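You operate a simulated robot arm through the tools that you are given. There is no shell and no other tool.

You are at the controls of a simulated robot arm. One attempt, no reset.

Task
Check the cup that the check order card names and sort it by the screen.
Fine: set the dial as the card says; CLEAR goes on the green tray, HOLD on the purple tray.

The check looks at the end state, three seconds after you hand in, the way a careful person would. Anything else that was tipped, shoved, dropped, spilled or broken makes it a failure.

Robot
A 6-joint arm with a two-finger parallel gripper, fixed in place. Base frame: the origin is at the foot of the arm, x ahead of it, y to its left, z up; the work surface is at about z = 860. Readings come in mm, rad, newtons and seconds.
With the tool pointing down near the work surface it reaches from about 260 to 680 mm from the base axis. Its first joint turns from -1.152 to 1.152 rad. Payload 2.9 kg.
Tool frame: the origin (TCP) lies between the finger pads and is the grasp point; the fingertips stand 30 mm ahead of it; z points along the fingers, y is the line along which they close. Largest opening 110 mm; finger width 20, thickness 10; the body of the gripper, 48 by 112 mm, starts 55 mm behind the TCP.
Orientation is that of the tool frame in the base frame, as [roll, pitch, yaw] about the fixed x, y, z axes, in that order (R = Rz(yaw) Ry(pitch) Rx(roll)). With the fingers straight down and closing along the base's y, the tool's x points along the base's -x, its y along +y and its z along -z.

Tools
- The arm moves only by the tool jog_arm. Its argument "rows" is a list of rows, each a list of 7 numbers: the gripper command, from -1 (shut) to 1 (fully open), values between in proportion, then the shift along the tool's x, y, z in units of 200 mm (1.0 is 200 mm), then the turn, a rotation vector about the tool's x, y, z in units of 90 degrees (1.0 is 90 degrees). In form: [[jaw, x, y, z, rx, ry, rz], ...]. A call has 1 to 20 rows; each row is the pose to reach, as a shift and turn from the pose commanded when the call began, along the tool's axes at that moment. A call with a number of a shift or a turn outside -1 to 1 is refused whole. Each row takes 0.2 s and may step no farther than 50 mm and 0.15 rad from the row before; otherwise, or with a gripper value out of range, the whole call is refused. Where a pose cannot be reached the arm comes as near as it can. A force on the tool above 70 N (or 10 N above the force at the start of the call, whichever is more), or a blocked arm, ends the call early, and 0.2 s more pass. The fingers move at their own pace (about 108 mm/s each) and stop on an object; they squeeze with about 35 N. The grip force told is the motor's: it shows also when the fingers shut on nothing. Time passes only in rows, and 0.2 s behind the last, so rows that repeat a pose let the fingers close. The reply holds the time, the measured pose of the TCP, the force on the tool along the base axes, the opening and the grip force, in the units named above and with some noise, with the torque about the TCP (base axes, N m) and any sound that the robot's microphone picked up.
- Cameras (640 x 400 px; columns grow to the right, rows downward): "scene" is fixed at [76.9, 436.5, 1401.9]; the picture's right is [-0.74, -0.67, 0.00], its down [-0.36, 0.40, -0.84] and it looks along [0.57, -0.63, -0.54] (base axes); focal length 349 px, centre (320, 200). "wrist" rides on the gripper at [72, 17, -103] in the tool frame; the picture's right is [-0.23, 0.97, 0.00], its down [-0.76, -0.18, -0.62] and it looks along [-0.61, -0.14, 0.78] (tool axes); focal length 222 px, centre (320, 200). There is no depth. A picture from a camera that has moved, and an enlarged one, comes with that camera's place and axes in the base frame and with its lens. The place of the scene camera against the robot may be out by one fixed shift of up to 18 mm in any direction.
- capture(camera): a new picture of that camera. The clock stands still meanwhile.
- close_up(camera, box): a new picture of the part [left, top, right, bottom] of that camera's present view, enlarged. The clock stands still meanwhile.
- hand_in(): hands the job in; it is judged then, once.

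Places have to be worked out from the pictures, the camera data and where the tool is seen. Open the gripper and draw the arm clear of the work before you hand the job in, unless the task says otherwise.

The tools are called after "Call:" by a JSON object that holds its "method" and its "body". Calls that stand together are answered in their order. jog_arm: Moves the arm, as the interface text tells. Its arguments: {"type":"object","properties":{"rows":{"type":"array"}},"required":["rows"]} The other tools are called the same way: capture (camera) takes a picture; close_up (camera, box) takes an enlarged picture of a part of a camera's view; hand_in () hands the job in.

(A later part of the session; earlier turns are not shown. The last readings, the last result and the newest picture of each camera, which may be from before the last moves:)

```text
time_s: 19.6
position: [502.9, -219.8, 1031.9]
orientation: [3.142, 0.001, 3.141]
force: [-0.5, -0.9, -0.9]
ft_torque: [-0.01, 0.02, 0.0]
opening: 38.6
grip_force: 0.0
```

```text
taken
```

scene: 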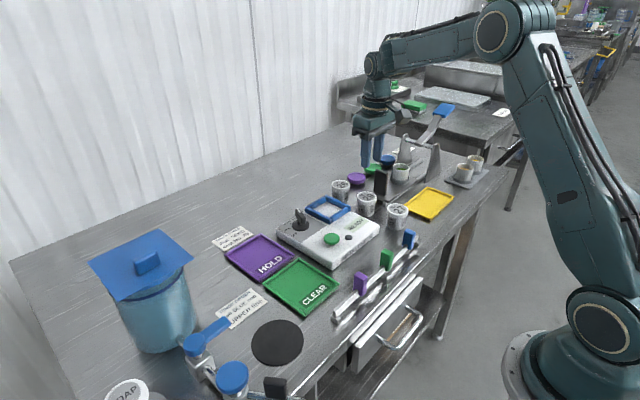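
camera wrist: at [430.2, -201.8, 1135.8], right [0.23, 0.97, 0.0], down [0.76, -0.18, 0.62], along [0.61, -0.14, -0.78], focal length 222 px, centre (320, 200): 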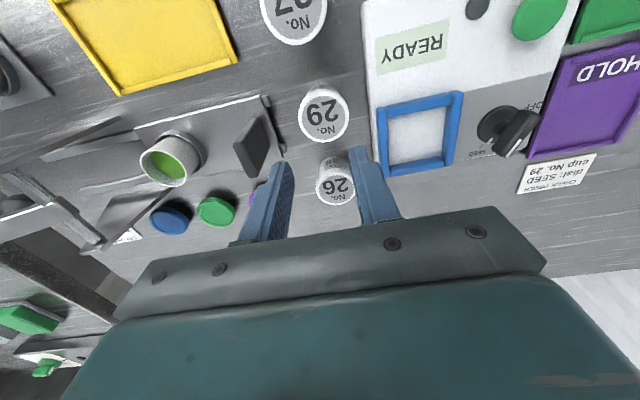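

The cup did not come up: the fingers slid off the rim (opening fell to 38.6, no load). I look closely at cup 29 to see whether it moved and what its profile is.

Call:
{"method": "close_up", "body": {"camera": "wrist", "box": [272, 65, 376, 165]}}

Call:
{"method": "close_up", "body": {"camera": "scene", "box": [330, 170, 410, 230]}}

Call:
{"method": "close_up", "body": {"camera": "scene", "box": [340, 95, 420, 175]}}

```text
4.00 times, centred on (324, 115) of wrist
camera zoom: at [430.2, -201.8, 1135.8], right [0.23, 0.97, 0.0], down [0.76, -0.18, 0.62], along [0.61, -0.14, -0.78], focal length 888 px, centre (304, 540)
```

zoom: 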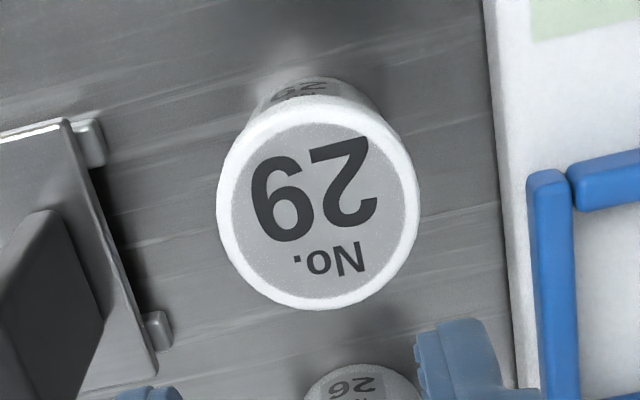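

```text
6.67 times, centred on (370, 200) of scene
camera zoom: at [76.9, 436.5, 1401.9], right [-0.74, -0.67, 0.0], down [-0.36, 0.4, -0.84], along [0.57, -0.63, -0.54], focal length 2324 px, centre (-13, 200)
```

zoom: 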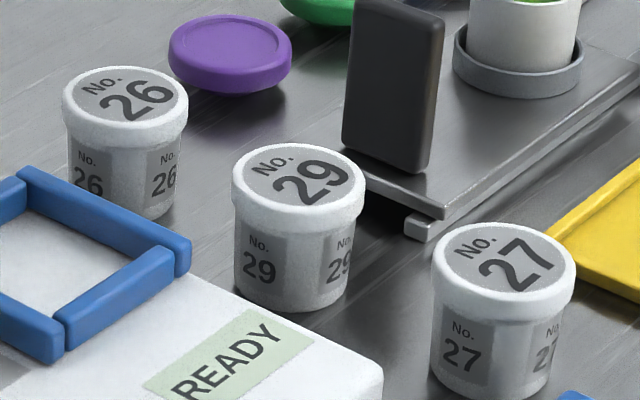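

```text
5.00 times, centred on (380, 135) of scene
camera zoom: at [76.9, 436.5, 1401.9], right [-0.74, -0.67, 0.0], down [-0.36, 0.4, -0.84], along [0.57, -0.63, -0.54], focal length 1743 px, centre (20, 525)
```

zoom: 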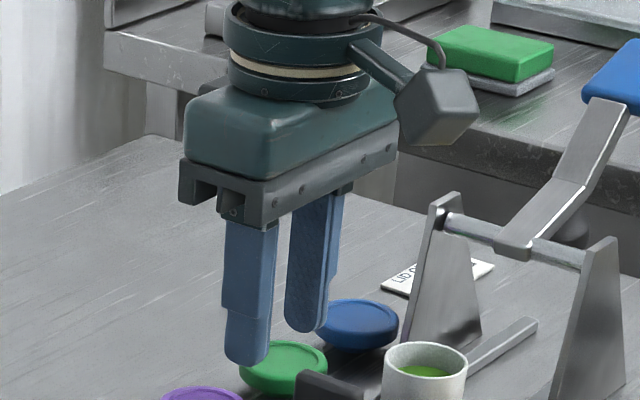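

Cup 29 is still upright, shifted only ~3–4 mm toward +y; the grip was too shallow/weak. I reopen, come back to z≈985 with a small +y correction, and look again before a deeper, firmer grip with a slow test lift.

Call:
{"method": "jog_arm", "body": {"rows": [[0.2, 0, 0, 0, 0, 0, 0], [0.545, 0, 0.0075, 0.05, 0, 0, 0], [0.545, 0, 0.015, 0.15, 0, 0, 0], [0.545, 0, 0.015, 0.235, 0, 0, 0], [0.545, 0, 0.015, 0.235, 0, 0, 0]]}}

Call:
{"method": "close_up", "body": {"camera": "wrist", "box": [240, 80, 400, 180]}}

Call:
{"method": "close_up", "body": {"camera": "scene", "box": [305, 190, 353, 230]}}

```text
time_s: 20.8
position: [503.3, -218.4, 986.1]
orientation: [-3.141, 0.0, -3.139]
force: [0.0, 0.1, 0.1]
ft_torque: [-0.02, 0.03, -0.01]
opening: 84.6
grip_force: 0.0
```

```text
4.00 times, centred on (320, 130) of wrist
camera zoom: at [430.9, -200.1, 1088.8], right [0.23, 0.97, 0.0], down [0.76, -0.18, 0.62], along [0.61, -0.14, -0.78], focal length 888 px, centre (320, 480)
```

zoom: 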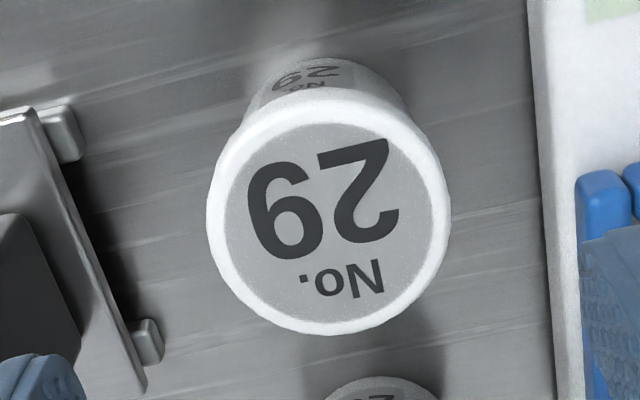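

```text
10.00 times, centred on (329, 210) of scene
camera zoom: at [76.9, 436.5, 1401.9], right [-0.74, -0.67, 0.0], down [-0.36, 0.4, -0.84], along [0.57, -0.63, -0.54], focal length 3486 px, centre (230, 100)
```

zoom: 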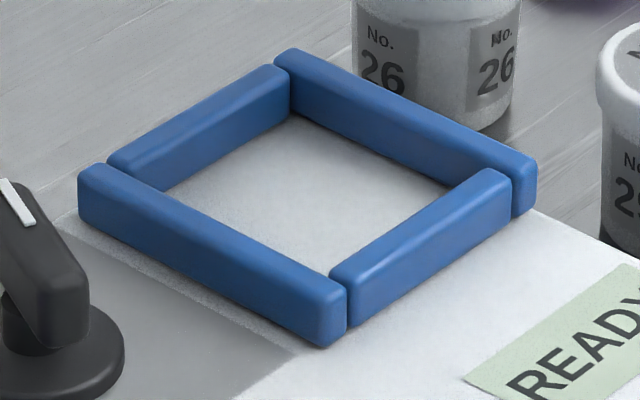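

The cup is now at about (502.5, -215.3). I descend to TCP z≈907 (tips 17 mm above the table, still above the frame bars when placed) and close with the full squeeze command.

Call:
{"method": "jog_arm", "body": {"rows": [[0.4, 0.003, 0.01, 0.12, 0, 0, 0], [0.364, 0.003, 0.01, 0.24, 0, 0, 0], [0.364, 0.003, 0.01, 0.34, 0, 0, 0], [0.364, 0.003, 0.01, 0.3925, 0, 0, 0], [0.364, 0.003, 0.01, 0.3925, 0, 0, 0], [0.1, 0.003, 0.01, 0.3925, 0, 0, 0], [-0.3, 0.003, 0.01, 0.3925, 0, 0, 0], [-1, 0.003, 0.01, 0.3925, 0, 0, 0], [-1, 0.003, 0.01, 0.3925, 0, 0, 0], [-1, 0.003, 0.01, 0.3925, 0, 0, 0]]}}

Call:
{"method": "capture", "body": {"camera": "wrist"}}

Call:
{"method": "close_up", "body": {"camera": "scene", "box": [335, 165, 415, 225]}}

```text
time_s: 23.0
position: [503.1, -216.0, 906.7]
orientation: [-3.14, 0.0, 3.14]
force: [-0.3, 0.1, 0.1]
ft_torque: [0.0, 0.02, -0.01]
opening: 51.0
grip_force: 35.2
```

```text
taken
camera wrist: at [431.1, -197.8, 1010.9], right [0.23, 0.97, 0.0], down [0.76, -0.18, 0.62], along [0.61, -0.14, -0.78], focal length 222 px, centre (320, 200)
```

wrist: 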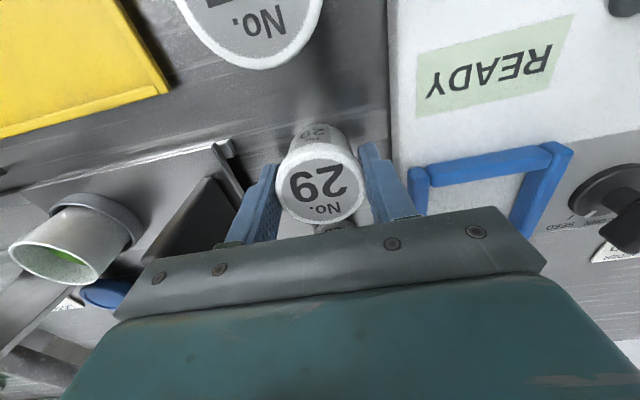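

```text
6.67 times, centred on (375, 195) of scene
camera zoom: at [76.9, 436.5, 1401.9], right [-0.74, -0.67, 0.0], down [-0.36, 0.4, -0.84], along [0.57, -0.63, -0.54], focal length 2324 px, centre (-47, 233)
```

zoom: 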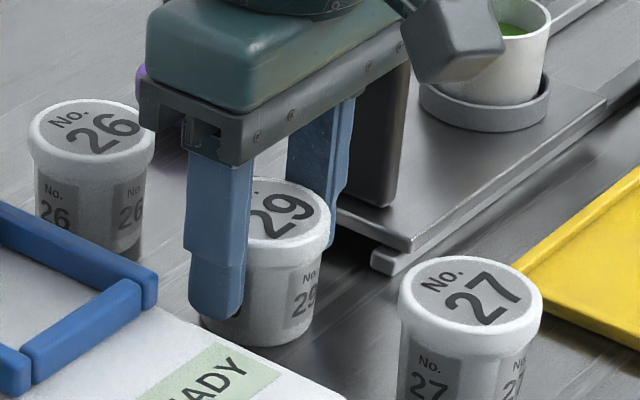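

Grip is 51 mm at 35 N with deeper overlap. Now a slow 6 mm test lift to read the weight and see whether it holds.

Call:
{"method": "jog_arm", "body": {"rows": [[-1, 0, 0, -0.005, 0, 0, 0], [-1, 0, 0, -0.01, 0, 0, 0], [-1, 0, 0, -0.015, 0, 0, 0], [-1, 0, 0, -0.02, 0, 0, 0], [-1, 0, 0, -0.025, 0, 0, 0], [-1, 0, 0, -0.03, 0, 0, 0], [-1, 0, 0, -0.03, 0, 0, 0]]}}

Call:
{"method": "close_up", "body": {"camera": "scene", "box": [335, 165, 415, 225]}}

Call:
{"method": "capture", "body": {"camera": "wrist"}}

```text
time_s: 24.6
position: [503.8, -215.1, 914.2]
orientation: [-3.141, 0.001, -3.141]
force: [0.1, 0.5, -1.1]
ft_torque: [-0.01, 0.01, -0.02]
opening: 50.6
grip_force: 34.9
```

```text
6.67 times, centred on (375, 195) of scene
camera zoom: at [76.9, 436.5, 1401.9], right [-0.74, -0.67, 0.0], down [-0.36, 0.4, -0.84], along [0.57, -0.63, -0.54], focal length 2324 px, centre (-47, 233)
```

zoom: 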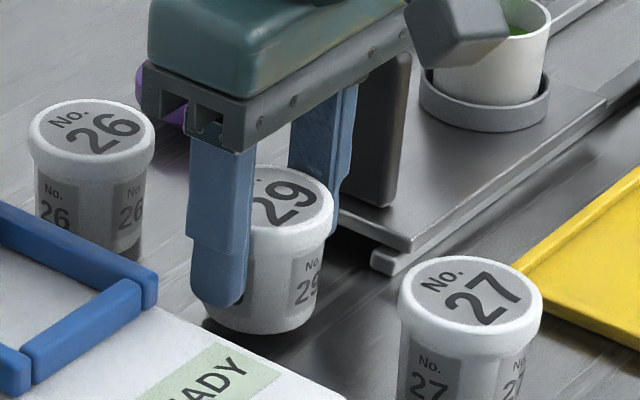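

```text
taken
camera wrist: at [430.4, -197.9, 1016.9], right [0.23, 0.97, 0.0], down [0.76, -0.18, 0.62], along [0.61, -0.14, -0.78], focal length 222 px, centre (320, 200)
```

wrist: 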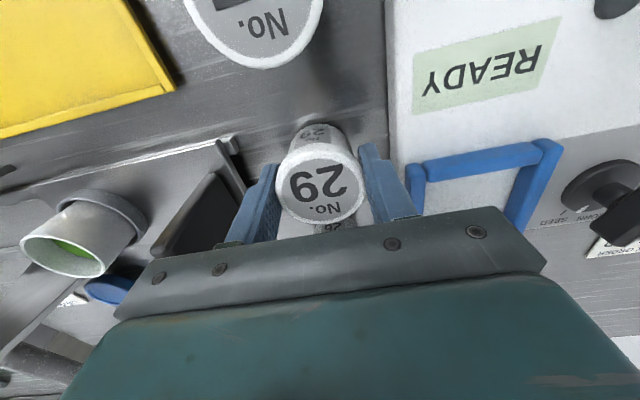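

The cup holds (≈1 N weight, lid steady relative to the fingers). I continue lifting slowly to z≈993.

Call:
{"method": "jog_arm", "body": {"rows": [[-1, 0, 0, -0.015, 0, 0, 0], [-1, 0, 0, -0.035, 0, 0, 0], [-1, 0, 0, -0.06, 0, 0, 0], [-1, 0, 0, -0.09, 0, 0, 0], [-1, 0, 0, -0.125, 0, 0, 0], [-1, 0, 0, -0.16, 0, 0, 0], [-1, 0, 0, -0.2, 0, 0, 0], [-1, 0, 0, -0.24, 0, 0, 0], [-1, 0, 0, -0.28, 0, 0, 0], [-1, 0, 0, -0.32, 0, 0, 0], [-1, 0, 0, -0.36, 0, 0, 0], [-1, 0, 0, -0.385, 0, 0, 0], [-1, 0, 0, -0.4, 0, 0, 0], [-1, 0, 0, -0.4, 0, 0, 0]]}}

Call:
{"method": "capture", "body": {"camera": "wrist"}}

Call:
{"method": "close_up", "body": {"camera": "scene", "box": [290, 130, 418, 220]}}

```text
time_s: 27.6
position: [503.0, -216.0, 992.9]
orientation: [-3.141, 0.0, -3.141]
force: [0.4, 0.9, -1.5]
ft_torque: [0.02, 0.02, 0.0]
opening: 50.6
grip_force: 34.9
```

```text
taken
camera wrist: at [430.7, -196.4, 1096.7], right [0.23, 0.97, 0.0], down [0.76, -0.18, 0.62], along [0.61, -0.14, -0.78], focal length 222 px, centre (320, 200)
```

wrist: 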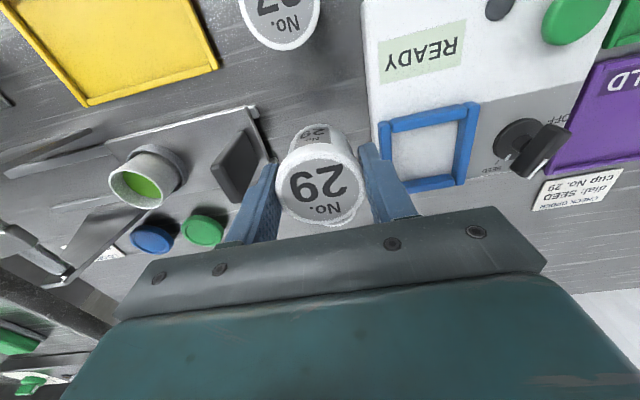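

```text
4.44 times, centred on (354, 175) of scene
camera zoom: at [76.9, 436.5, 1401.9], right [-0.74, -0.67, 0.0], down [-0.36, 0.4, -0.84], along [0.57, -0.63, -0.54], focal length 1550 px, centre (169, 311)
```

zoom: 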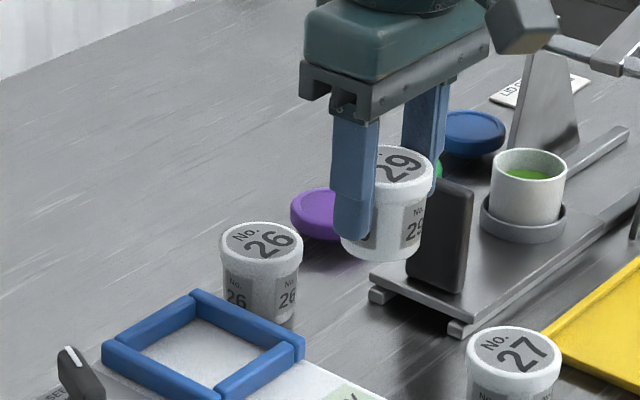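

The cup is held steadily at z≈993. I use this view to refine the blue frame's position.

Call:
{"method": "close_up", "body": {"camera": "wrist", "box": [366, 90, 494, 200]}}

Call:
{"method": "close_up", "body": {"camera": "wrist", "box": [240, 100, 400, 240]}}

```text
3.64 times, centred on (430, 145) of wrist
camera zoom: at [430.7, -196.4, 1096.7], right [0.23, 0.97, 0.0], down [0.76, -0.18, 0.62], along [0.61, -0.14, -0.78], focal length 808 px, centre (-80, 400)
```

zoom: 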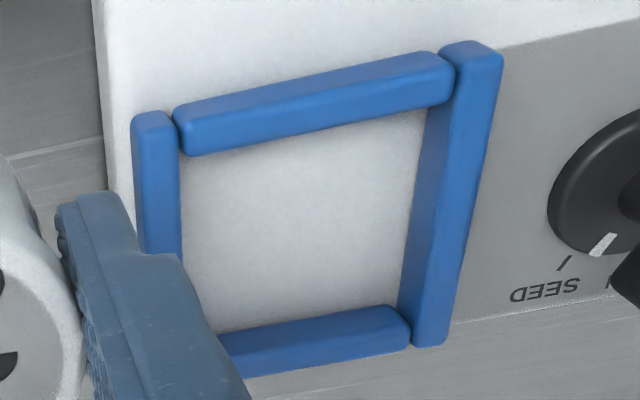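

```text
2.86 times, centred on (320, 170) of wrist
camera zoom: at [430.7, -196.4, 1096.7], right [0.23, 0.97, 0.0], down [0.76, -0.18, 0.62], along [0.61, -0.14, -0.78], focal length 635 px, centre (320, 286)
```

zoom: 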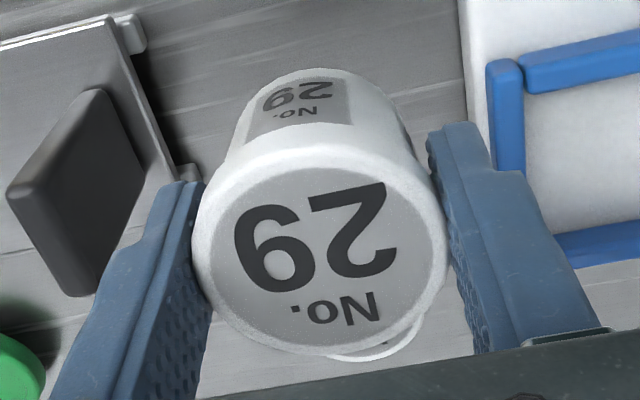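

The frame's inner opening measures about 64 mm, centred near (553.5, -119.5). I carry the cup there at height, gently.

Call:
{"method": "jog_arm", "body": {"rows": [[-1, -0.0126, 0.024, 0, 0, 0, 0], [-1, -0.0352, 0.0673, 0, 0, 0, 0], [-1, -0.0629, 0.1201, 0, 0, 0, 0], [-1, -0.0943, 0.1802, 0, 0, 0, 0], [-1, -0.1258, 0.2403, 0, 0, 0, 0], [-1, -0.1572, 0.3003, 0, 0, 0, 0], [-1, -0.1886, 0.3604, 0, 0, 0, 0], [-1, -0.2163, 0.4132, 0, 0, 0, 0], [-1, -0.239, 0.4565, 0, 0, 0, 0], [-1, -0.2515, 0.4805, 0, 0, 0, 0], [-1, -0.2515, 0.4805, 0, 0, 0, 0]]}}

Call:
{"method": "capture", "body": {"camera": "wrist"}}

Call:
{"method": "close_up", "body": {"camera": "scene", "box": [280, 150, 408, 240]}}

Call:
{"method": "close_up", "body": {"camera": "wrist", "box": [220, 90, 420, 230]}}

```text
time_s: 30.0
position: [555.4, -118.1, 993.2]
orientation: [-3.141, 0.001, 3.141]
force: [0.0, 0.3, -0.4]
ft_torque: [0.01, -0.01, 0.0]
opening: 50.8
grip_force: 34.6
```

```text
taken
camera wrist: at [481.5, -100.6, 1096.6], right [0.23, 0.97, 0.0], down [0.76, -0.18, 0.62], along [0.61, -0.14, -0.78], focal length 222 px, centre (320, 200)
```

wrist: 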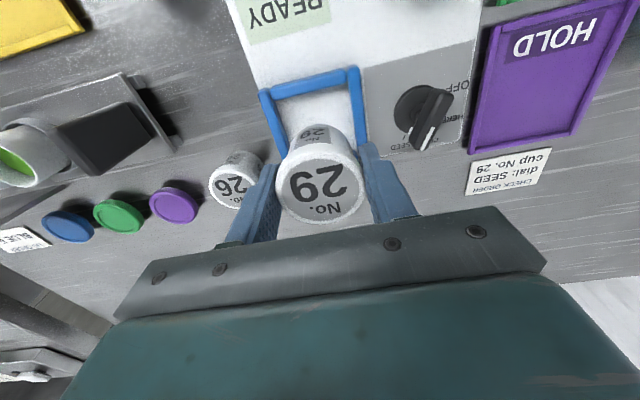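

```text
4.44 times, centred on (344, 195) of scene
camera zoom: at [76.9, 436.5, 1401.9], right [-0.74, -0.67, 0.0], down [-0.36, 0.4, -0.84], along [0.57, -0.63, -0.54], focal length 1550 px, centre (213, 222)
```

zoom: 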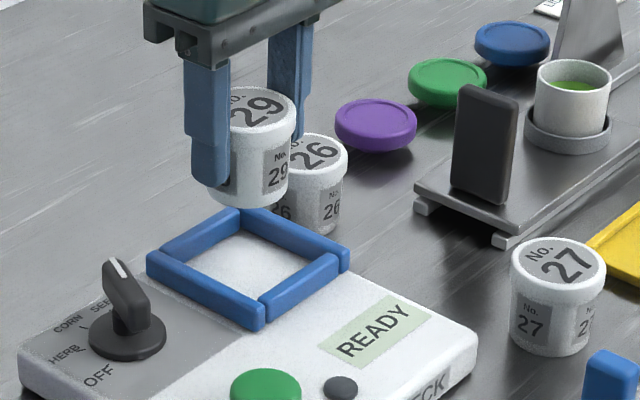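

```text
2.86 times, centred on (320, 160) of wrist
camera zoom: at [481.5, -100.6, 1096.6], right [0.23, 0.97, 0.0], down [0.76, -0.18, 0.62], along [0.61, -0.14, -0.78], focal length 635 px, centre (320, 314)
```

zoom: 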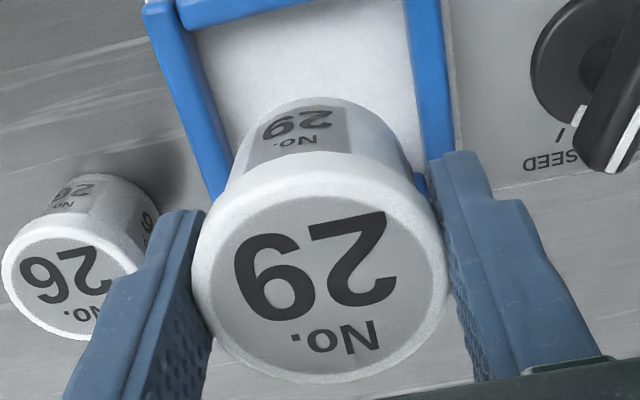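

The cup is above the frame centre (≈(554, -120) target, TCP within ~1.5 mm). I correct 1.5 mm in y and lower to about 4–5 mm above the pad.

Call:
{"method": "jog_arm", "body": {"rows": [[-1, 0, -0.004, 0.02, 0, 0, 0], [-1, 0, -0.0075, 0.055, 0, 0, 0], [-1, 0, -0.0075, 0.095, 0, 0, 0], [-1, 0, -0.0075, 0.135, 0, 0, 0], [-1, 0, -0.0075, 0.17, 0, 0, 0], [-1, 0, -0.0075, 0.2, 0, 0, 0], [-1, 0, -0.0075, 0.22, 0, 0, 0], [-1, 0, -0.0075, 0.23, 0, 0, 0], [-1, 0, -0.0075, 0.23, 0, 0, 0]]}}

Call:
{"method": "close_up", "body": {"camera": "scene", "box": [290, 165, 370, 225]}}

Call:
{"method": "close_up", "body": {"camera": "wrist", "box": [220, 90, 420, 230]}}

```text
time_s: 32.0
position: [552.3, -120.1, 947.5]
orientation: [3.14, 0.0, 3.141]
force: [-0.1, 1.0, -1.0]
ft_torque: [-0.04, 0.0, 0.03]
opening: 50.4
grip_force: 35.3
```

```text
6.67 times, centred on (330, 195) of scene
camera zoom: at [76.9, 436.5, 1401.9], right [-0.74, -0.67, 0.0], down [-0.36, 0.4, -0.84], along [0.57, -0.63, -0.54], focal length 2324 px, centre (253, 233)
```

zoom: 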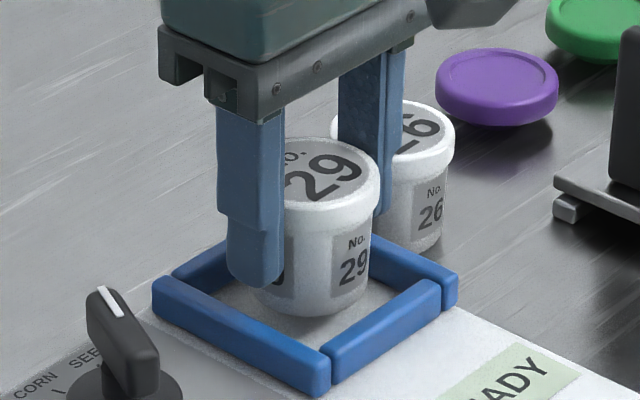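

```text
2.86 times, centred on (320, 160) of wrist
camera zoom: at [480.3, -102.6, 1051.0], right [0.23, 0.97, 0.0], down [0.76, -0.18, 0.62], along [0.61, -0.14, -0.78], focal length 635 px, centre (320, 314)
```

zoom: 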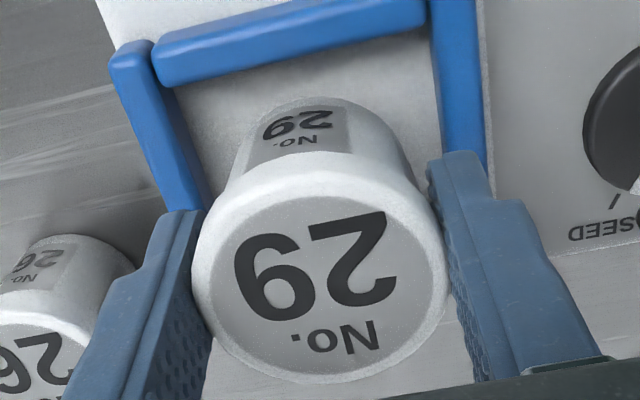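

The cup is inside the frame, just above the pad. I lower in 1 mm rows, watching the force.

Call:
{"method": "jog_arm", "body": {"rows": [[-1, 0, 0, 0.005, 0, 0, 0], [-1, 0, 0, 0.01, 0, 0, 0], [-1, 0, 0, 0.015, 0, 0, 0], [-1, 0, 0, 0.015, 0, 0, 0]]}}

Call:
{"method": "close_up", "body": {"camera": "scene", "box": [300, 180, 364, 228]}}

```text
time_s: 33.0
position: [554.3, -119.9, 944.3]
orientation: [-3.141, 0.001, 3.141]
force: [0.0, -0.5, -0.3]
ft_torque: [-0.03, 0.02, 0.0]
opening: 50.6
grip_force: 35.0
```

```text
8.33 times, centred on (332, 204) of scene
camera zoom: at [76.9, 436.5, 1401.9], right [-0.74, -0.67, 0.0], down [-0.36, 0.4, -0.84], along [0.57, -0.63, -0.54], focal length 2905 px, centre (220, 167)
```

zoom: 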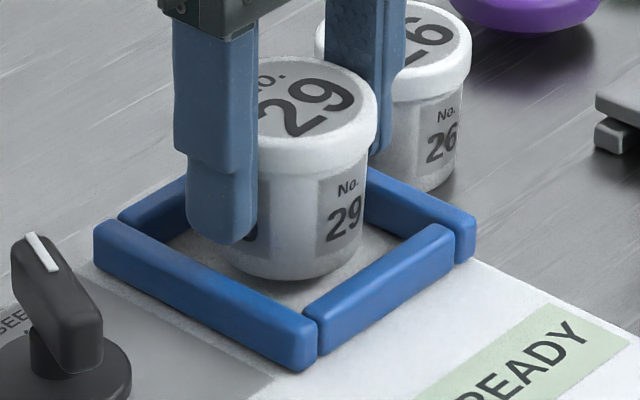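

No contact force yet; I lower another few millimetres in 1 mm steps.

Call:
{"method": "jog_arm", "body": {"rows": [[-1, 0, 0, 0.005, 0, 0, 0], [-1, 0, 0, 0.01, 0, 0, 0], [-1, 0, 0, 0.01, 0, 0, 0]]}}

Call:
{"method": "close_up", "body": {"camera": "scene", "box": [300, 180, 364, 228]}}

```text
time_s: 33.8
position: [553.6, -120.5, 942.0]
orientation: [-3.141, 0.0, 3.141]
force: [0.0, 0.3, -0.9]
ft_torque: [-0.04, -0.01, -0.03]
opening: 50.4
grip_force: 34.9
```

```text
8.33 times, centred on (332, 204) of scene
camera zoom: at [76.9, 436.5, 1401.9], right [-0.74, -0.67, 0.0], down [-0.36, 0.4, -0.84], along [0.57, -0.63, -0.54], focal length 2905 px, centre (220, 167)
```

zoom: 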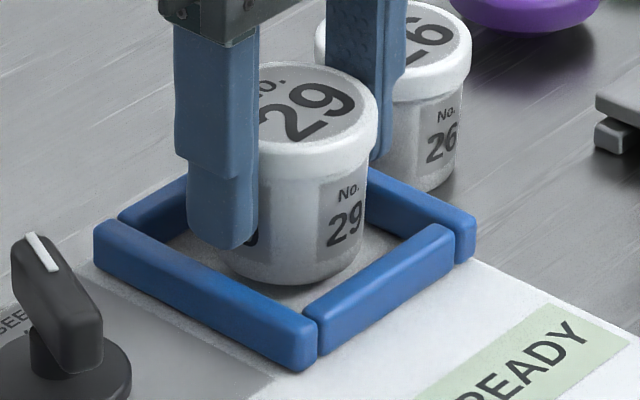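

Still carrying the weight; I go down 1–3 mm more in 1 mm steps.

Call:
{"method": "jog_arm", "body": {"rows": [[-1, 0, 0, 0.005, 0, 0, 0], [-1, 0, 0, 0.0075, 0, 0, 0], [-1, 0, 0, 0.0075, 0, 0, 0]]}}

Call:
{"method": "close_up", "body": {"camera": "scene", "box": [300, 180, 364, 228]}}

```text
time_s: 34.6
position: [552.8, -120.9, 940.9]
orientation: [-3.141, 0.001, -3.141]
force: [0.7, 0.3, -1.3]
ft_torque: [0.02, 0.02, -0.01]
opening: 50.8
grip_force: 34.8
```

```text
8.33 times, centred on (332, 204) of scene
camera zoom: at [76.9, 436.5, 1401.9], right [-0.74, -0.67, 0.0], down [-0.36, 0.4, -0.84], along [0.57, -0.63, -0.54], focal length 2905 px, centre (220, 167)
```

zoom: 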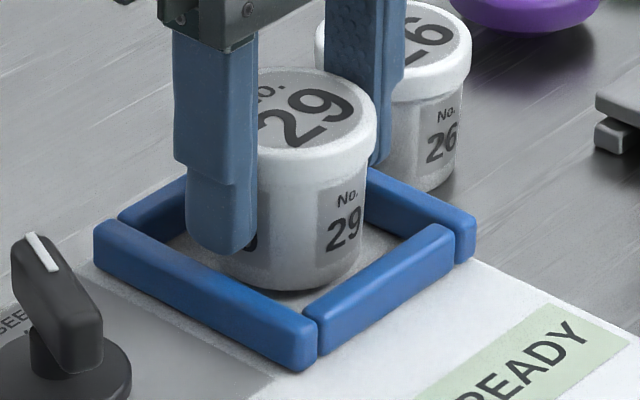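

Call:
{"method": "jog_arm", "body": {"rows": [[-1, 0, 0, 0.005, 0, 0, 0], [-1, 0, 0, 0.005, 0, 0, 0]]}}

Call:
{"method": "close_up", "body": {"camera": "scene", "box": [308, 196, 348, 226]}}

Call:
{"method": "close_up", "body": {"camera": "wrist", "box": [220, 90, 420, 230]}}

```text
time_s: 35.2
position: [554.1, -119.7, 939.3]
orientation: [3.141, 0.0, -3.141]
force: [-0.1, 0.4, -0.5]
ft_torque: [-0.02, -0.01, -0.03]
opening: 50.8
grip_force: 34.6
```

```text
13.33 times, centred on (328, 211) of scene
camera zoom: at [76.9, 436.5, 1401.9], right [-0.74, -0.67, 0.0], down [-0.36, 0.4, -0.84], along [0.57, -0.63, -0.54], focal length 4649 px, centre (213, 53)
```

zoom: 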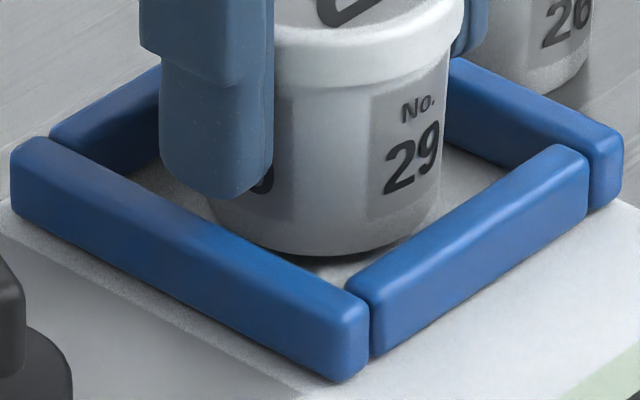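

```text
2.86 times, centred on (320, 160) of wrist
camera zoom: at [480.3, -102.3, 1043.1], right [0.23, 0.97, 0.0], down [0.76, -0.18, 0.62], along [0.61, -0.14, -0.78], focal length 635 px, centre (320, 314)
```

zoom: 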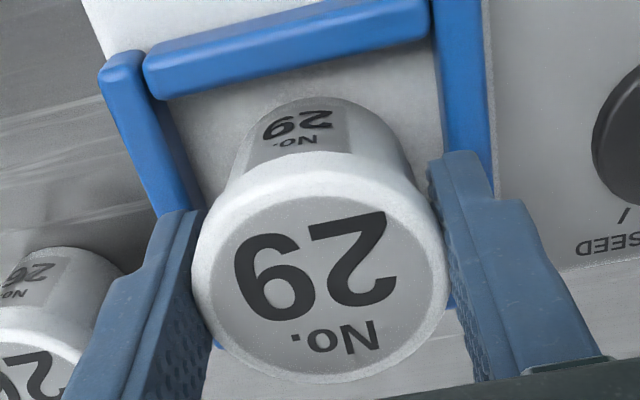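

The cup looks centred with a hairline gap left under it. I continue 1 mm at a time until the load transfers.

Call:
{"method": "jog_arm", "body": {"rows": [[-1, 0, 0, 0.005, 0, 0, 0], [-1, 0, 0, 0.005, 0, 0, 0]]}}

Call:
{"method": "close_up", "body": {"camera": "scene", "box": [308, 196, 348, 226]}}

```text
time_s: 35.8
position: [553.3, -121.0, 939.6]
orientation: [3.141, 0.0, 3.14]
force: [0.2, -0.9, -1.1]
ft_torque: [0.01, 0.02, 0.02]
opening: 50.8
grip_force: 34.9
```

```text
13.33 times, centred on (328, 211) of scene
camera zoom: at [76.9, 436.5, 1401.9], right [-0.74, -0.67, 0.0], down [-0.36, 0.4, -0.84], along [0.57, -0.63, -0.54], focal length 4649 px, centre (213, 53)
```

zoom: 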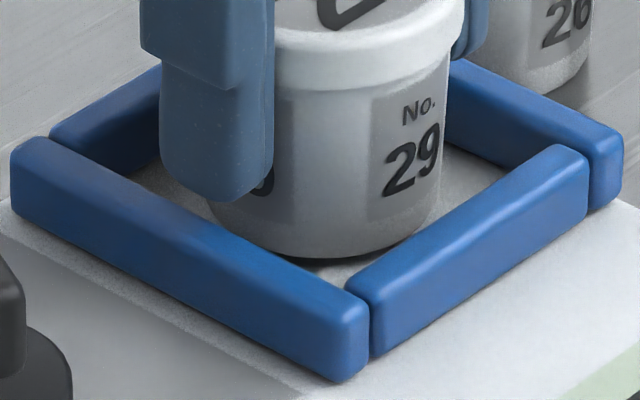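

Call:
{"method": "jog_arm", "body": {"rows": [[-1, 0, 0, 0.004, 0, 0, 0], [-1, 0, 0, 0.0075, 0, 0, 0], [-1, 0, 0, 0.0075, 0, 0, 0]]}}

Call:
{"method": "close_up", "body": {"camera": "scene", "box": [308, 196, 348, 226]}}

```text
time_s: 36.6
position: [553.3, -119.4, 937.1]
orientation: [-3.142, 0.0, 3.142]
force: [0.0, -0.3, -0.9]
ft_torque: [0.0, -0.01, 0.0]
opening: 50.7
grip_force: 35.1
```

```text
13.33 times, centred on (328, 211) of scene
camera zoom: at [76.9, 436.5, 1401.9], right [-0.74, -0.67, 0.0], down [-0.36, 0.4, -0.84], along [0.57, -0.63, -0.54], focal length 4649 px, centre (213, 53)
```

zoom: 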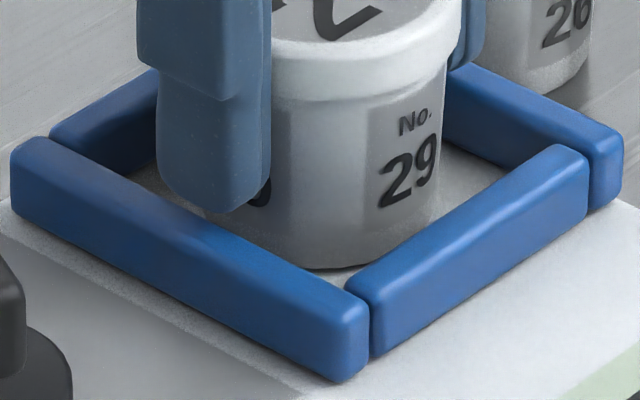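

Call:
{"method": "jog_arm", "body": {"rows": [[-1, 0, 0, 0.004, 0, 0, 0], [-1, 0, 0, 0.0075, 0, 0, 0], [-1, 0, 0, 0.0075, 0, 0, 0]]}}

Call:
{"method": "close_up", "body": {"camera": "scene", "box": [308, 196, 348, 226]}}

Call:
{"method": "close_up", "body": {"camera": "wrist", "box": [340, 100, 420, 180]}}

```text
time_s: 37.4
position: [552.7, -119.7, 935.5]
orientation: [-3.141, 0.001, -3.141]
force: [0.2, -0.3, -0.5]
ft_torque: [0.0, 0.02, 0.04]
opening: 50.6
grip_force: 34.9
```

```text
13.33 times, centred on (328, 211) of scene
camera zoom: at [76.9, 436.5, 1401.9], right [-0.74, -0.67, 0.0], down [-0.36, 0.4, -0.84], along [0.57, -0.63, -0.54], focal length 4649 px, centre (213, 53)
```

zoom: 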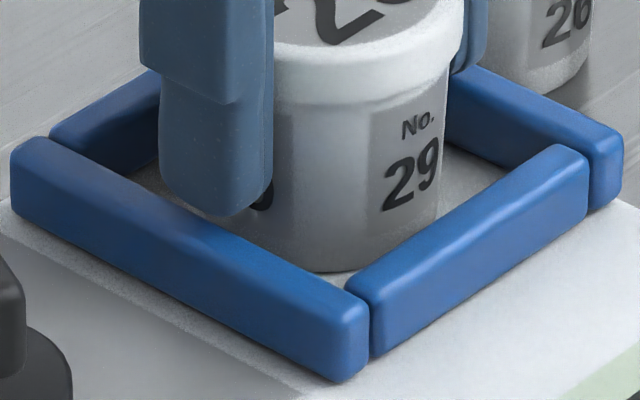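

```text
5.00 times, centred on (380, 140) of wrist
camera zoom: at [480.2, -102.1, 1039.5], right [0.23, 0.97, 0.0], down [0.76, -0.18, 0.62], along [0.61, -0.14, -0.78], focal length 1111 px, centre (20, 500)
```

zoom: 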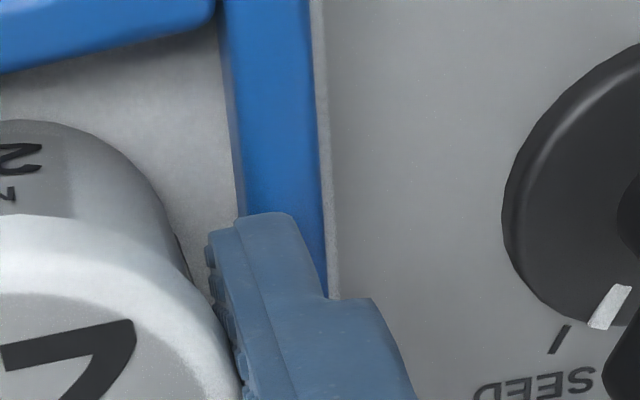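

Call:
{"method": "jog_arm", "body": {"rows": [[-1, 0, 0, 0.004, 0, 0, 0], [-1, 0, 0, 0.0075, 0, 0, 0], [-1, 0, 0, 0.0075, 0, 0, 0]]}}

Call:
{"method": "close_up", "body": {"camera": "scene", "box": [308, 196, 348, 226]}}

```text
time_s: 38.2
position: [552.7, -120.0, 935.4]
orientation: [3.141, 0.002, -3.142]
force: [-0.6, 1.8, 2.8]
ft_torque: [0.07, 0.0, 0.04]
opening: 50.5
grip_force: 34.4
```

```text
13.33 times, centred on (328, 211) of scene
camera zoom: at [76.8, 436.5, 1401.9], right [-0.74, -0.67, 0.0], down [-0.36, 0.4, -0.84], along [0.57, -0.63, -0.54], focal length 4649 px, centre (213, 53)
```

zoom: 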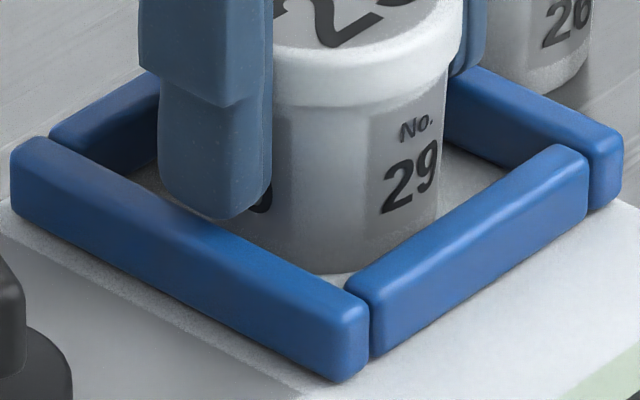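

Contact is felt (+3 N). I back off 1 mm, open moderately so the cup settles on the pad, and rise straight up.

Call:
{"method": "jog_arm", "body": {"rows": [[-1, 0, 0, -0.004, 0, 0, 0], [-1, 0, 0, -0.005, 0, 0, 0], [0.0, 0, 0, -0.005, 0, 0, 0], [0.2, 0, 0, -0.005, 0, 0, 0], [0.2, 0, 0, -0.005, 0, 0, 0], [0.2, 0, 0, -0.03, 0, 0, 0], [0.2, 0, 0, -0.1, 0, 0, 0], [0.2, 0, 0, -0.25, 0, 0, 0], [0.2, 0, 0, -0.45, 0, 0, 0], [0.2, 0, 0, -0.45, 0, 0, 0]]}}

Call:
{"method": "close_up", "body": {"camera": "scene", "box": [280, 165, 376, 237]}}

Call:
{"method": "capture", "body": {"camera": "wrist"}}

```text
time_s: 40.4
position: [552.0, -118.4, 1023.4]
orientation: [3.141, 0.001, 3.141]
force: [0.1, 0.4, -0.7]
ft_torque: [0.03, 0.02, -0.01]
opening: 66.1
grip_force: 0.1
```

```text
5.56 times, centred on (328, 201) of scene
camera zoom: at [76.9, 436.5, 1401.9], right [-0.74, -0.67, 0.0], down [-0.36, 0.4, -0.84], along [0.57, -0.63, -0.54], focal length 1937 px, centre (276, 194)
```

zoom: 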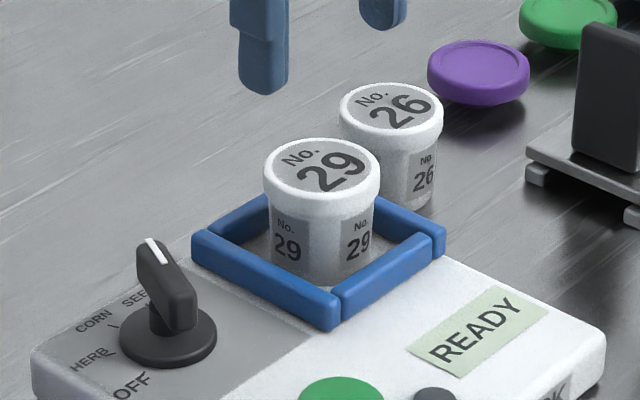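

```text
taken
camera wrist: at [479.8, -101.4, 1127.0], right [0.23, 0.97, 0.0], down [0.76, -0.18, 0.62], along [0.61, -0.14, -0.78], focal length 222 px, centre (320, 200)
```

wrist: 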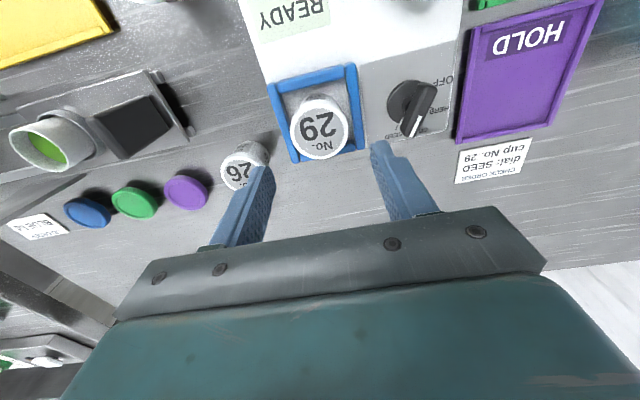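

Cup 29 now stands inside the frame on the pad. I zoom to check the dial alignment and cup position.

Call:
{"method": "close_up", "body": {"camera": "wrist", "box": [365, 60, 461, 150]}}

Call:
{"method": "close_up", "body": {"camera": "wrist", "box": [255, 55, 383, 175]}}

```text
4.44 times, centred on (413, 105) of wrist
camera zoom: at [479.8, -101.4, 1127.0], right [0.23, 0.97, 0.0], down [0.76, -0.18, 0.62], along [0.61, -0.14, -0.78], focal length 987 px, centre (-93, 622)
```

zoom: 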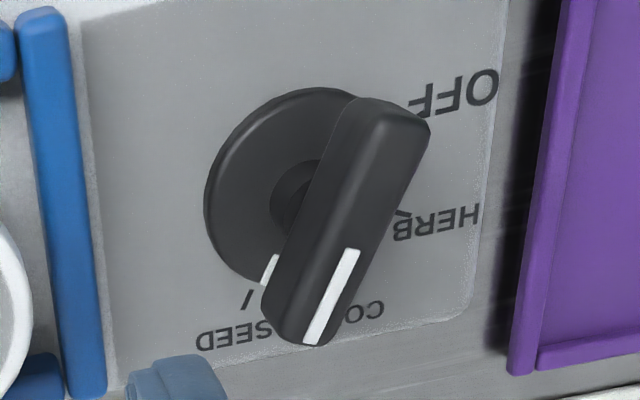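

```text
3.33 times, centred on (319, 115) of wrist
camera zoom: at [479.8, -101.4, 1127.0], right [0.23, 0.97, 0.0], down [0.76, -0.18, 0.62], along [0.61, -0.14, -0.78], focal length 740 px, centre (323, 483)
```

zoom: 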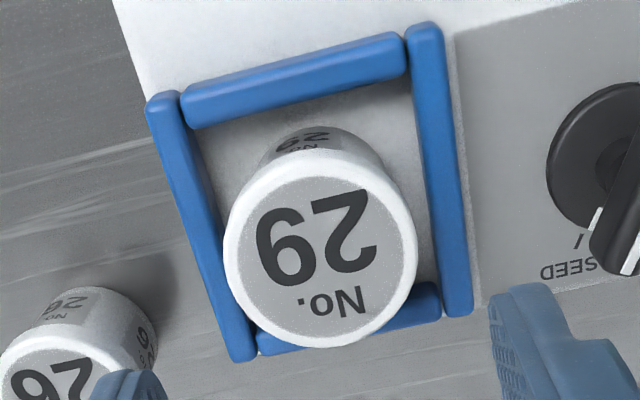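

The dial mark lines up with the SEED tick within a few degrees and the cup is well inside the frame. Next I close the fingers and move above the green button at (464, -29).

Call:
{"method": "jog_arm", "body": {"rows": [[-0.2, 0.08, 0.0825, 0, 0, 0, 0], [-0.6, 0.1775, 0.1825, 0, 0, 0, 0], [-1, 0.2775, 0.2825, 0, 0, 0, 0], [-1, 0.3725, 0.3825, 0, 0, 0, 0], [-1, 0.4425, 0.4525, 0, 0, 0, 0], [-1, 0.4425, 0.4525, 0.1, 0, 0, 0], [-1, 0.4425, 0.4525, 0.25, 0, 0, 0], [-1, 0.4425, 0.4525, 0.325, 0, 0, 0], [-1, 0.4425, 0.4525, 0.325, 0, 0, 0]]}}

Call:
{"method": "capture", "body": {"camera": "wrist"}}

Call:
{"method": "close_up", "body": {"camera": "scene", "box": [280, 185, 400, 275]}}

```text
time_s: 42.4
position: [464.4, -28.0, 959.1]
orientation: [3.141, 0.0, -3.141]
force: [0.2, 0.1, -0.9]
ft_torque: [-0.04, 0.03, -0.01]
opening: 0.1
grip_force: 34.8
```

```text
taken
camera wrist: at [392.0, -11.2, 1061.8], right [0.23, 0.97, 0.0], down [0.76, -0.18, 0.62], along [0.61, -0.14, -0.78], focal length 222 px, centre (320, 200)
```

wrist: 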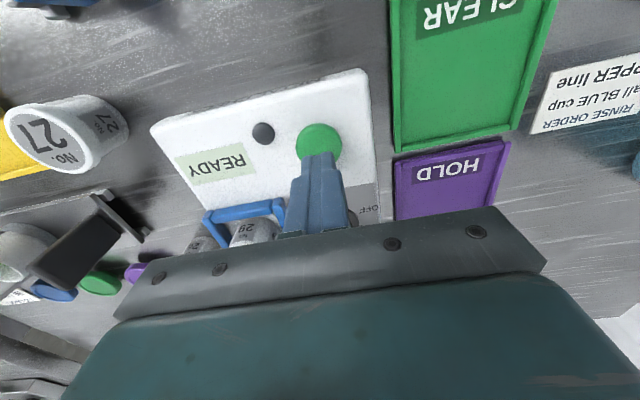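

```text
4.44 times, centred on (340, 230) of scene
camera zoom: at [76.9, 436.5, 1401.9], right [-0.74, -0.67, 0.0], down [-0.36, 0.4, -0.84], along [0.57, -0.63, -0.54], focal length 1550 px, centre (231, 67)
```

zoom: 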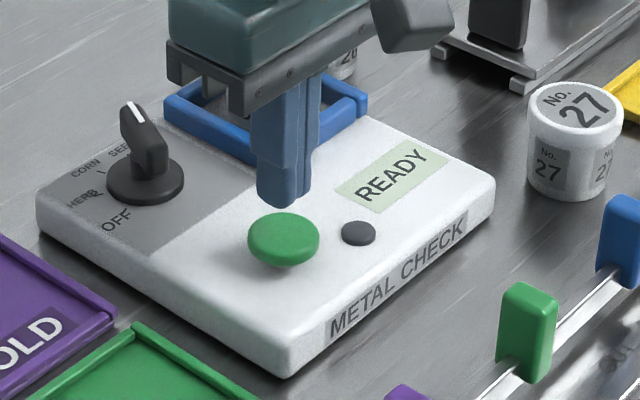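

The closed fingertips are directly above the button. I descend to about contact (tips ~906), then press in small steps.

Call:
{"method": "jog_arm", "body": {"rows": [[-1, 0, 0, 0.05, 0, 0, 0], [-1, 0, 0, 0.09, 0, 0, 0], [-1, 0, 0, 0.1, 0, 0, 0], [-1, 0, 0, 0.11, 0, 0, 0], [-1, 0, 0, 0.12, 0, 0, 0], [-1, 0, 0, 0.12, 0, 0, 0]]}}

Call:
{"method": "close_up", "body": {"camera": "scene", "box": [280, 185, 400, 275]}}

```text
time_s: 43.8
position: [463.3, -29.7, 936.3]
orientation: [-3.142, 0.0, -3.14]
force: [-0.9, 0.9, 0.7]
ft_torque: [0.0, -0.02, -0.01]
opening: 0.2
grip_force: 34.8
```

```text
4.44 times, centred on (340, 230) of scene
camera zoom: at [76.9, 436.5, 1401.9], right [-0.74, -0.67, 0.0], down [-0.36, 0.4, -0.84], along [0.57, -0.63, -0.54], focal length 1550 px, centre (231, 67)
```

zoom: 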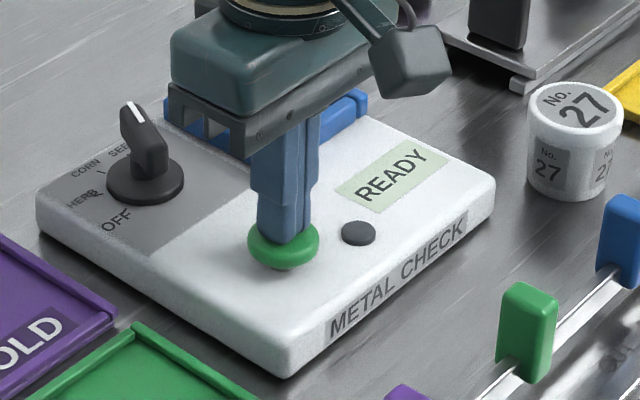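

The fingers are at the button surface. I press down 4 mm in 1 mm rows.

Call:
{"method": "jog_arm", "body": {"rows": [[-1, 0, 0, 0.005, 0, 0, 0], [-1, 0, 0, 0.01, 0, 0, 0], [-1, 0, 0, 0.015, 0, 0, 0], [-1, 0, 0, 0.02, 0, 0, 0], [-1, 0, 0, 0.02, 0, 0, 0]]}}

Call:
{"method": "close_up", "body": {"camera": "scene", "box": [280, 185, 400, 275]}}

```text
time_s: 45.0
position: [464.6, -30.2, 932.3]
orientation: [-3.14, 0.001, -3.141]
force: [2.3, 0.2, 2.6]
ft_torque: [0.03, -0.05, 0.03]
opening: 0.0
grip_force: 34.7
heard: click
```

```text
4.44 times, centred on (340, 230) of scene
camera zoom: at [76.9, 436.5, 1401.9], right [-0.74, -0.67, 0.0], down [-0.36, 0.4, -0.84], along [0.57, -0.63, -0.54], focal length 1550 px, centre (231, 67)
```

zoom: 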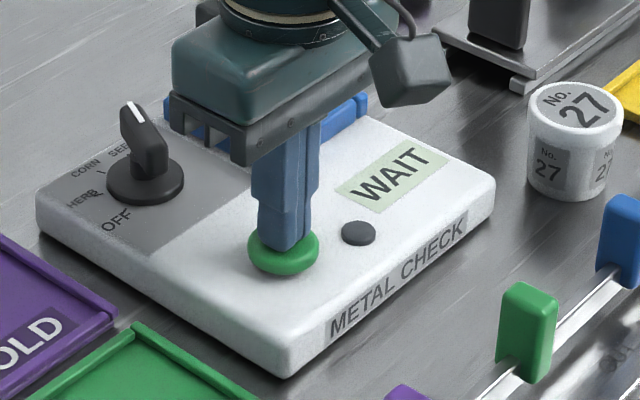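

A click was heard and the screen reads WAIT. I raise off the button and wait for the result.

Call:
{"method": "jog_arm", "body": {"rows": [[-1, 0, 0, -0.02, 0, 0, 0], [-1, 0, 0, -0.1, 0, 0, 0], [-1, 0, 0, -0.3, 0, 0, 0], [-1, 0, 0, -0.45, 0, 0, 0], [-1, 0, 0, -0.45, 0, 0, 0], [-1, 0, 0, -0.45, 0, 0, 0], [-1, 0, 0, -0.45, 0, 0, 0], [-1, 0, 0, -0.45, 0, 0, 0]]}}

Call:
{"method": "close_up", "body": {"camera": "scene", "box": [280, 165, 400, 275]}}

```text
time_s: 46.8
position: [464.1, -29.4, 1023.7]
orientation: [-3.141, 0.0, -3.141]
force: [0.6, 0.9, 0.0]
ft_torque: [-0.01, 0.01, -0.02]
opening: 0.1
grip_force: 34.7
```

```text
3.64 times, centred on (340, 220) of scene
camera zoom: at [76.9, 436.5, 1401.9], right [-0.74, -0.67, 0.0], down [-0.36, 0.4, -0.84], along [0.57, -0.63, -0.54], focal length 1268 px, centre (247, 127)
```

zoom: 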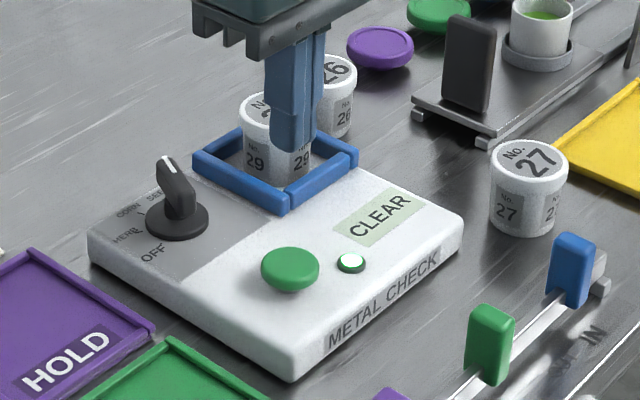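

The screen shows CLEAR with the lamp lit. I zoom to confirm the reading and view the trays.

Call:
{"method": "close_up", "body": {"camera": "scene", "box": [320, 205, 384, 245]}}

Call:
{"method": "close_up", "body": {"camera": "scene", "box": [215, 225, 345, 325]}}

Call:
{"method": "capture", "body": {"camera": "wrist"}}

```text
10.00 times, centred on (352, 225) of scene
camera zoom: at [76.9, 436.5, 1401.9], right [-0.74, -0.67, 0.0], down [-0.36, 0.4, -0.84], along [0.57, -0.63, -0.54], focal length 3486 px, centre (0, -50)
```

zoom: 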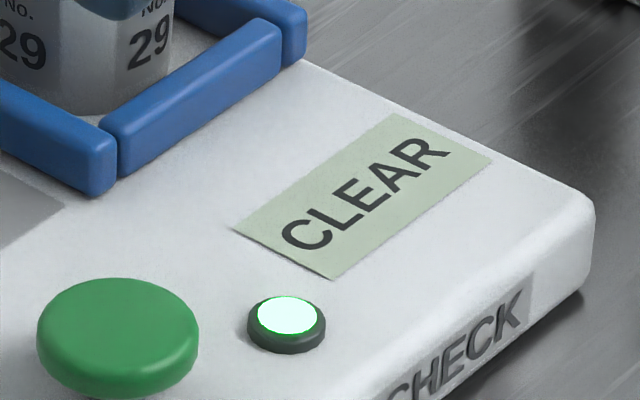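

```text
4.00 times, centred on (280, 275) of scene
camera zoom: at [76.9, 436.5, 1401.9], right [-0.74, -0.67, 0.0], down [-0.36, 0.4, -0.84], along [0.57, -0.63, -0.54], focal length 1395 px, centre (480, -100)
```

zoom: 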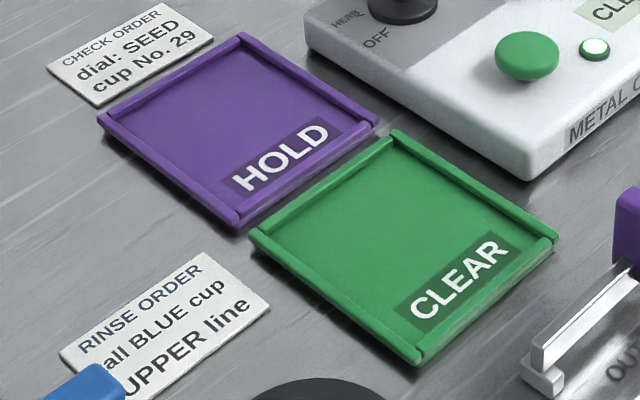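

```text
taken
camera wrist: at [391.7, -11.4, 1125.9], right [0.23, 0.97, 0.0], down [0.76, -0.18, 0.62], along [0.61, -0.14, -0.78], focal length 222 px, centre (320, 200)
```

wrist: 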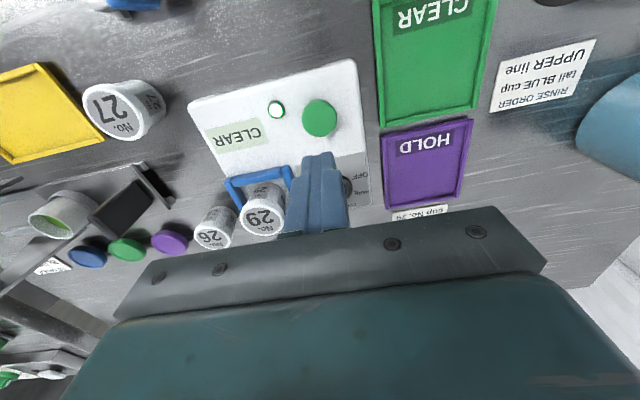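

Result: CLEAR → green tray, whose centre I put at about (446, 88.5). First I go back over cup 29 with the fingers open and come down to just above it.

Call:
{"method": "jog_arm", "body": {"rows": [[-1, -0.07, -0.0725, 0, 0, 0, 0], [-0.6, -0.165, -0.17, 0, 0, 0, 0], [-0.2, -0.265, -0.27, 0, 0, 0, 0], [0.2, -0.36, -0.37, 0, 0, 0, 0], [0.3, -0.4425, -0.4525, 0, 0, 0, 0], [0.3, -0.4425, -0.4525, 0.1, 0, 0, 0], [0.3, -0.4425, -0.4525, 0.2, 0, 0, 0], [0.3, -0.4425, -0.4525, 0.2, 0, 0, 0]]}}

Call:
{"method": "close_up", "body": {"camera": "wrist", "box": [220, 80, 420, 220]}}

Call:
{"method": "close_up", "body": {"camera": "scene", "box": [280, 150, 400, 240]}}

```text
time_s: 48.6
position: [554.0, -119.6, 981.4]
orientation: [3.141, 0.0, -3.141]
force: [0.3, 0.7, 0.2]
ft_torque: [-0.03, 0.01, -0.03]
opening: 71.4
grip_force: 0.0
```

```text
2.86 times, centred on (320, 150) of wrist
camera zoom: at [481.9, -101.8, 1085.2], right [0.23, 0.97, 0.0], down [0.76, -0.18, 0.62], along [0.61, -0.14, -0.78], focal length 635 px, centre (320, 343)
```

zoom: 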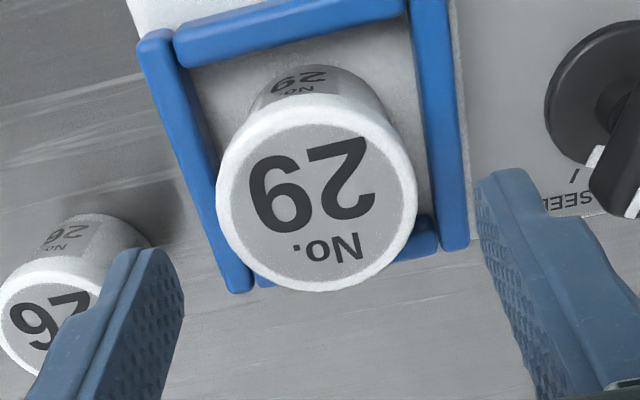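

```text
4.44 times, centred on (340, 195) of scene
camera zoom: at [76.9, 436.5, 1401.9], right [-0.74, -0.67, 0.0], down [-0.36, 0.4, -0.84], along [0.57, -0.63, -0.54], focal length 1550 px, centre (231, 222)
```

zoom: 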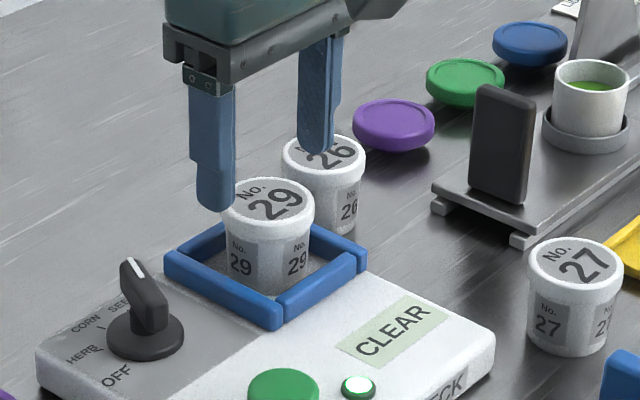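

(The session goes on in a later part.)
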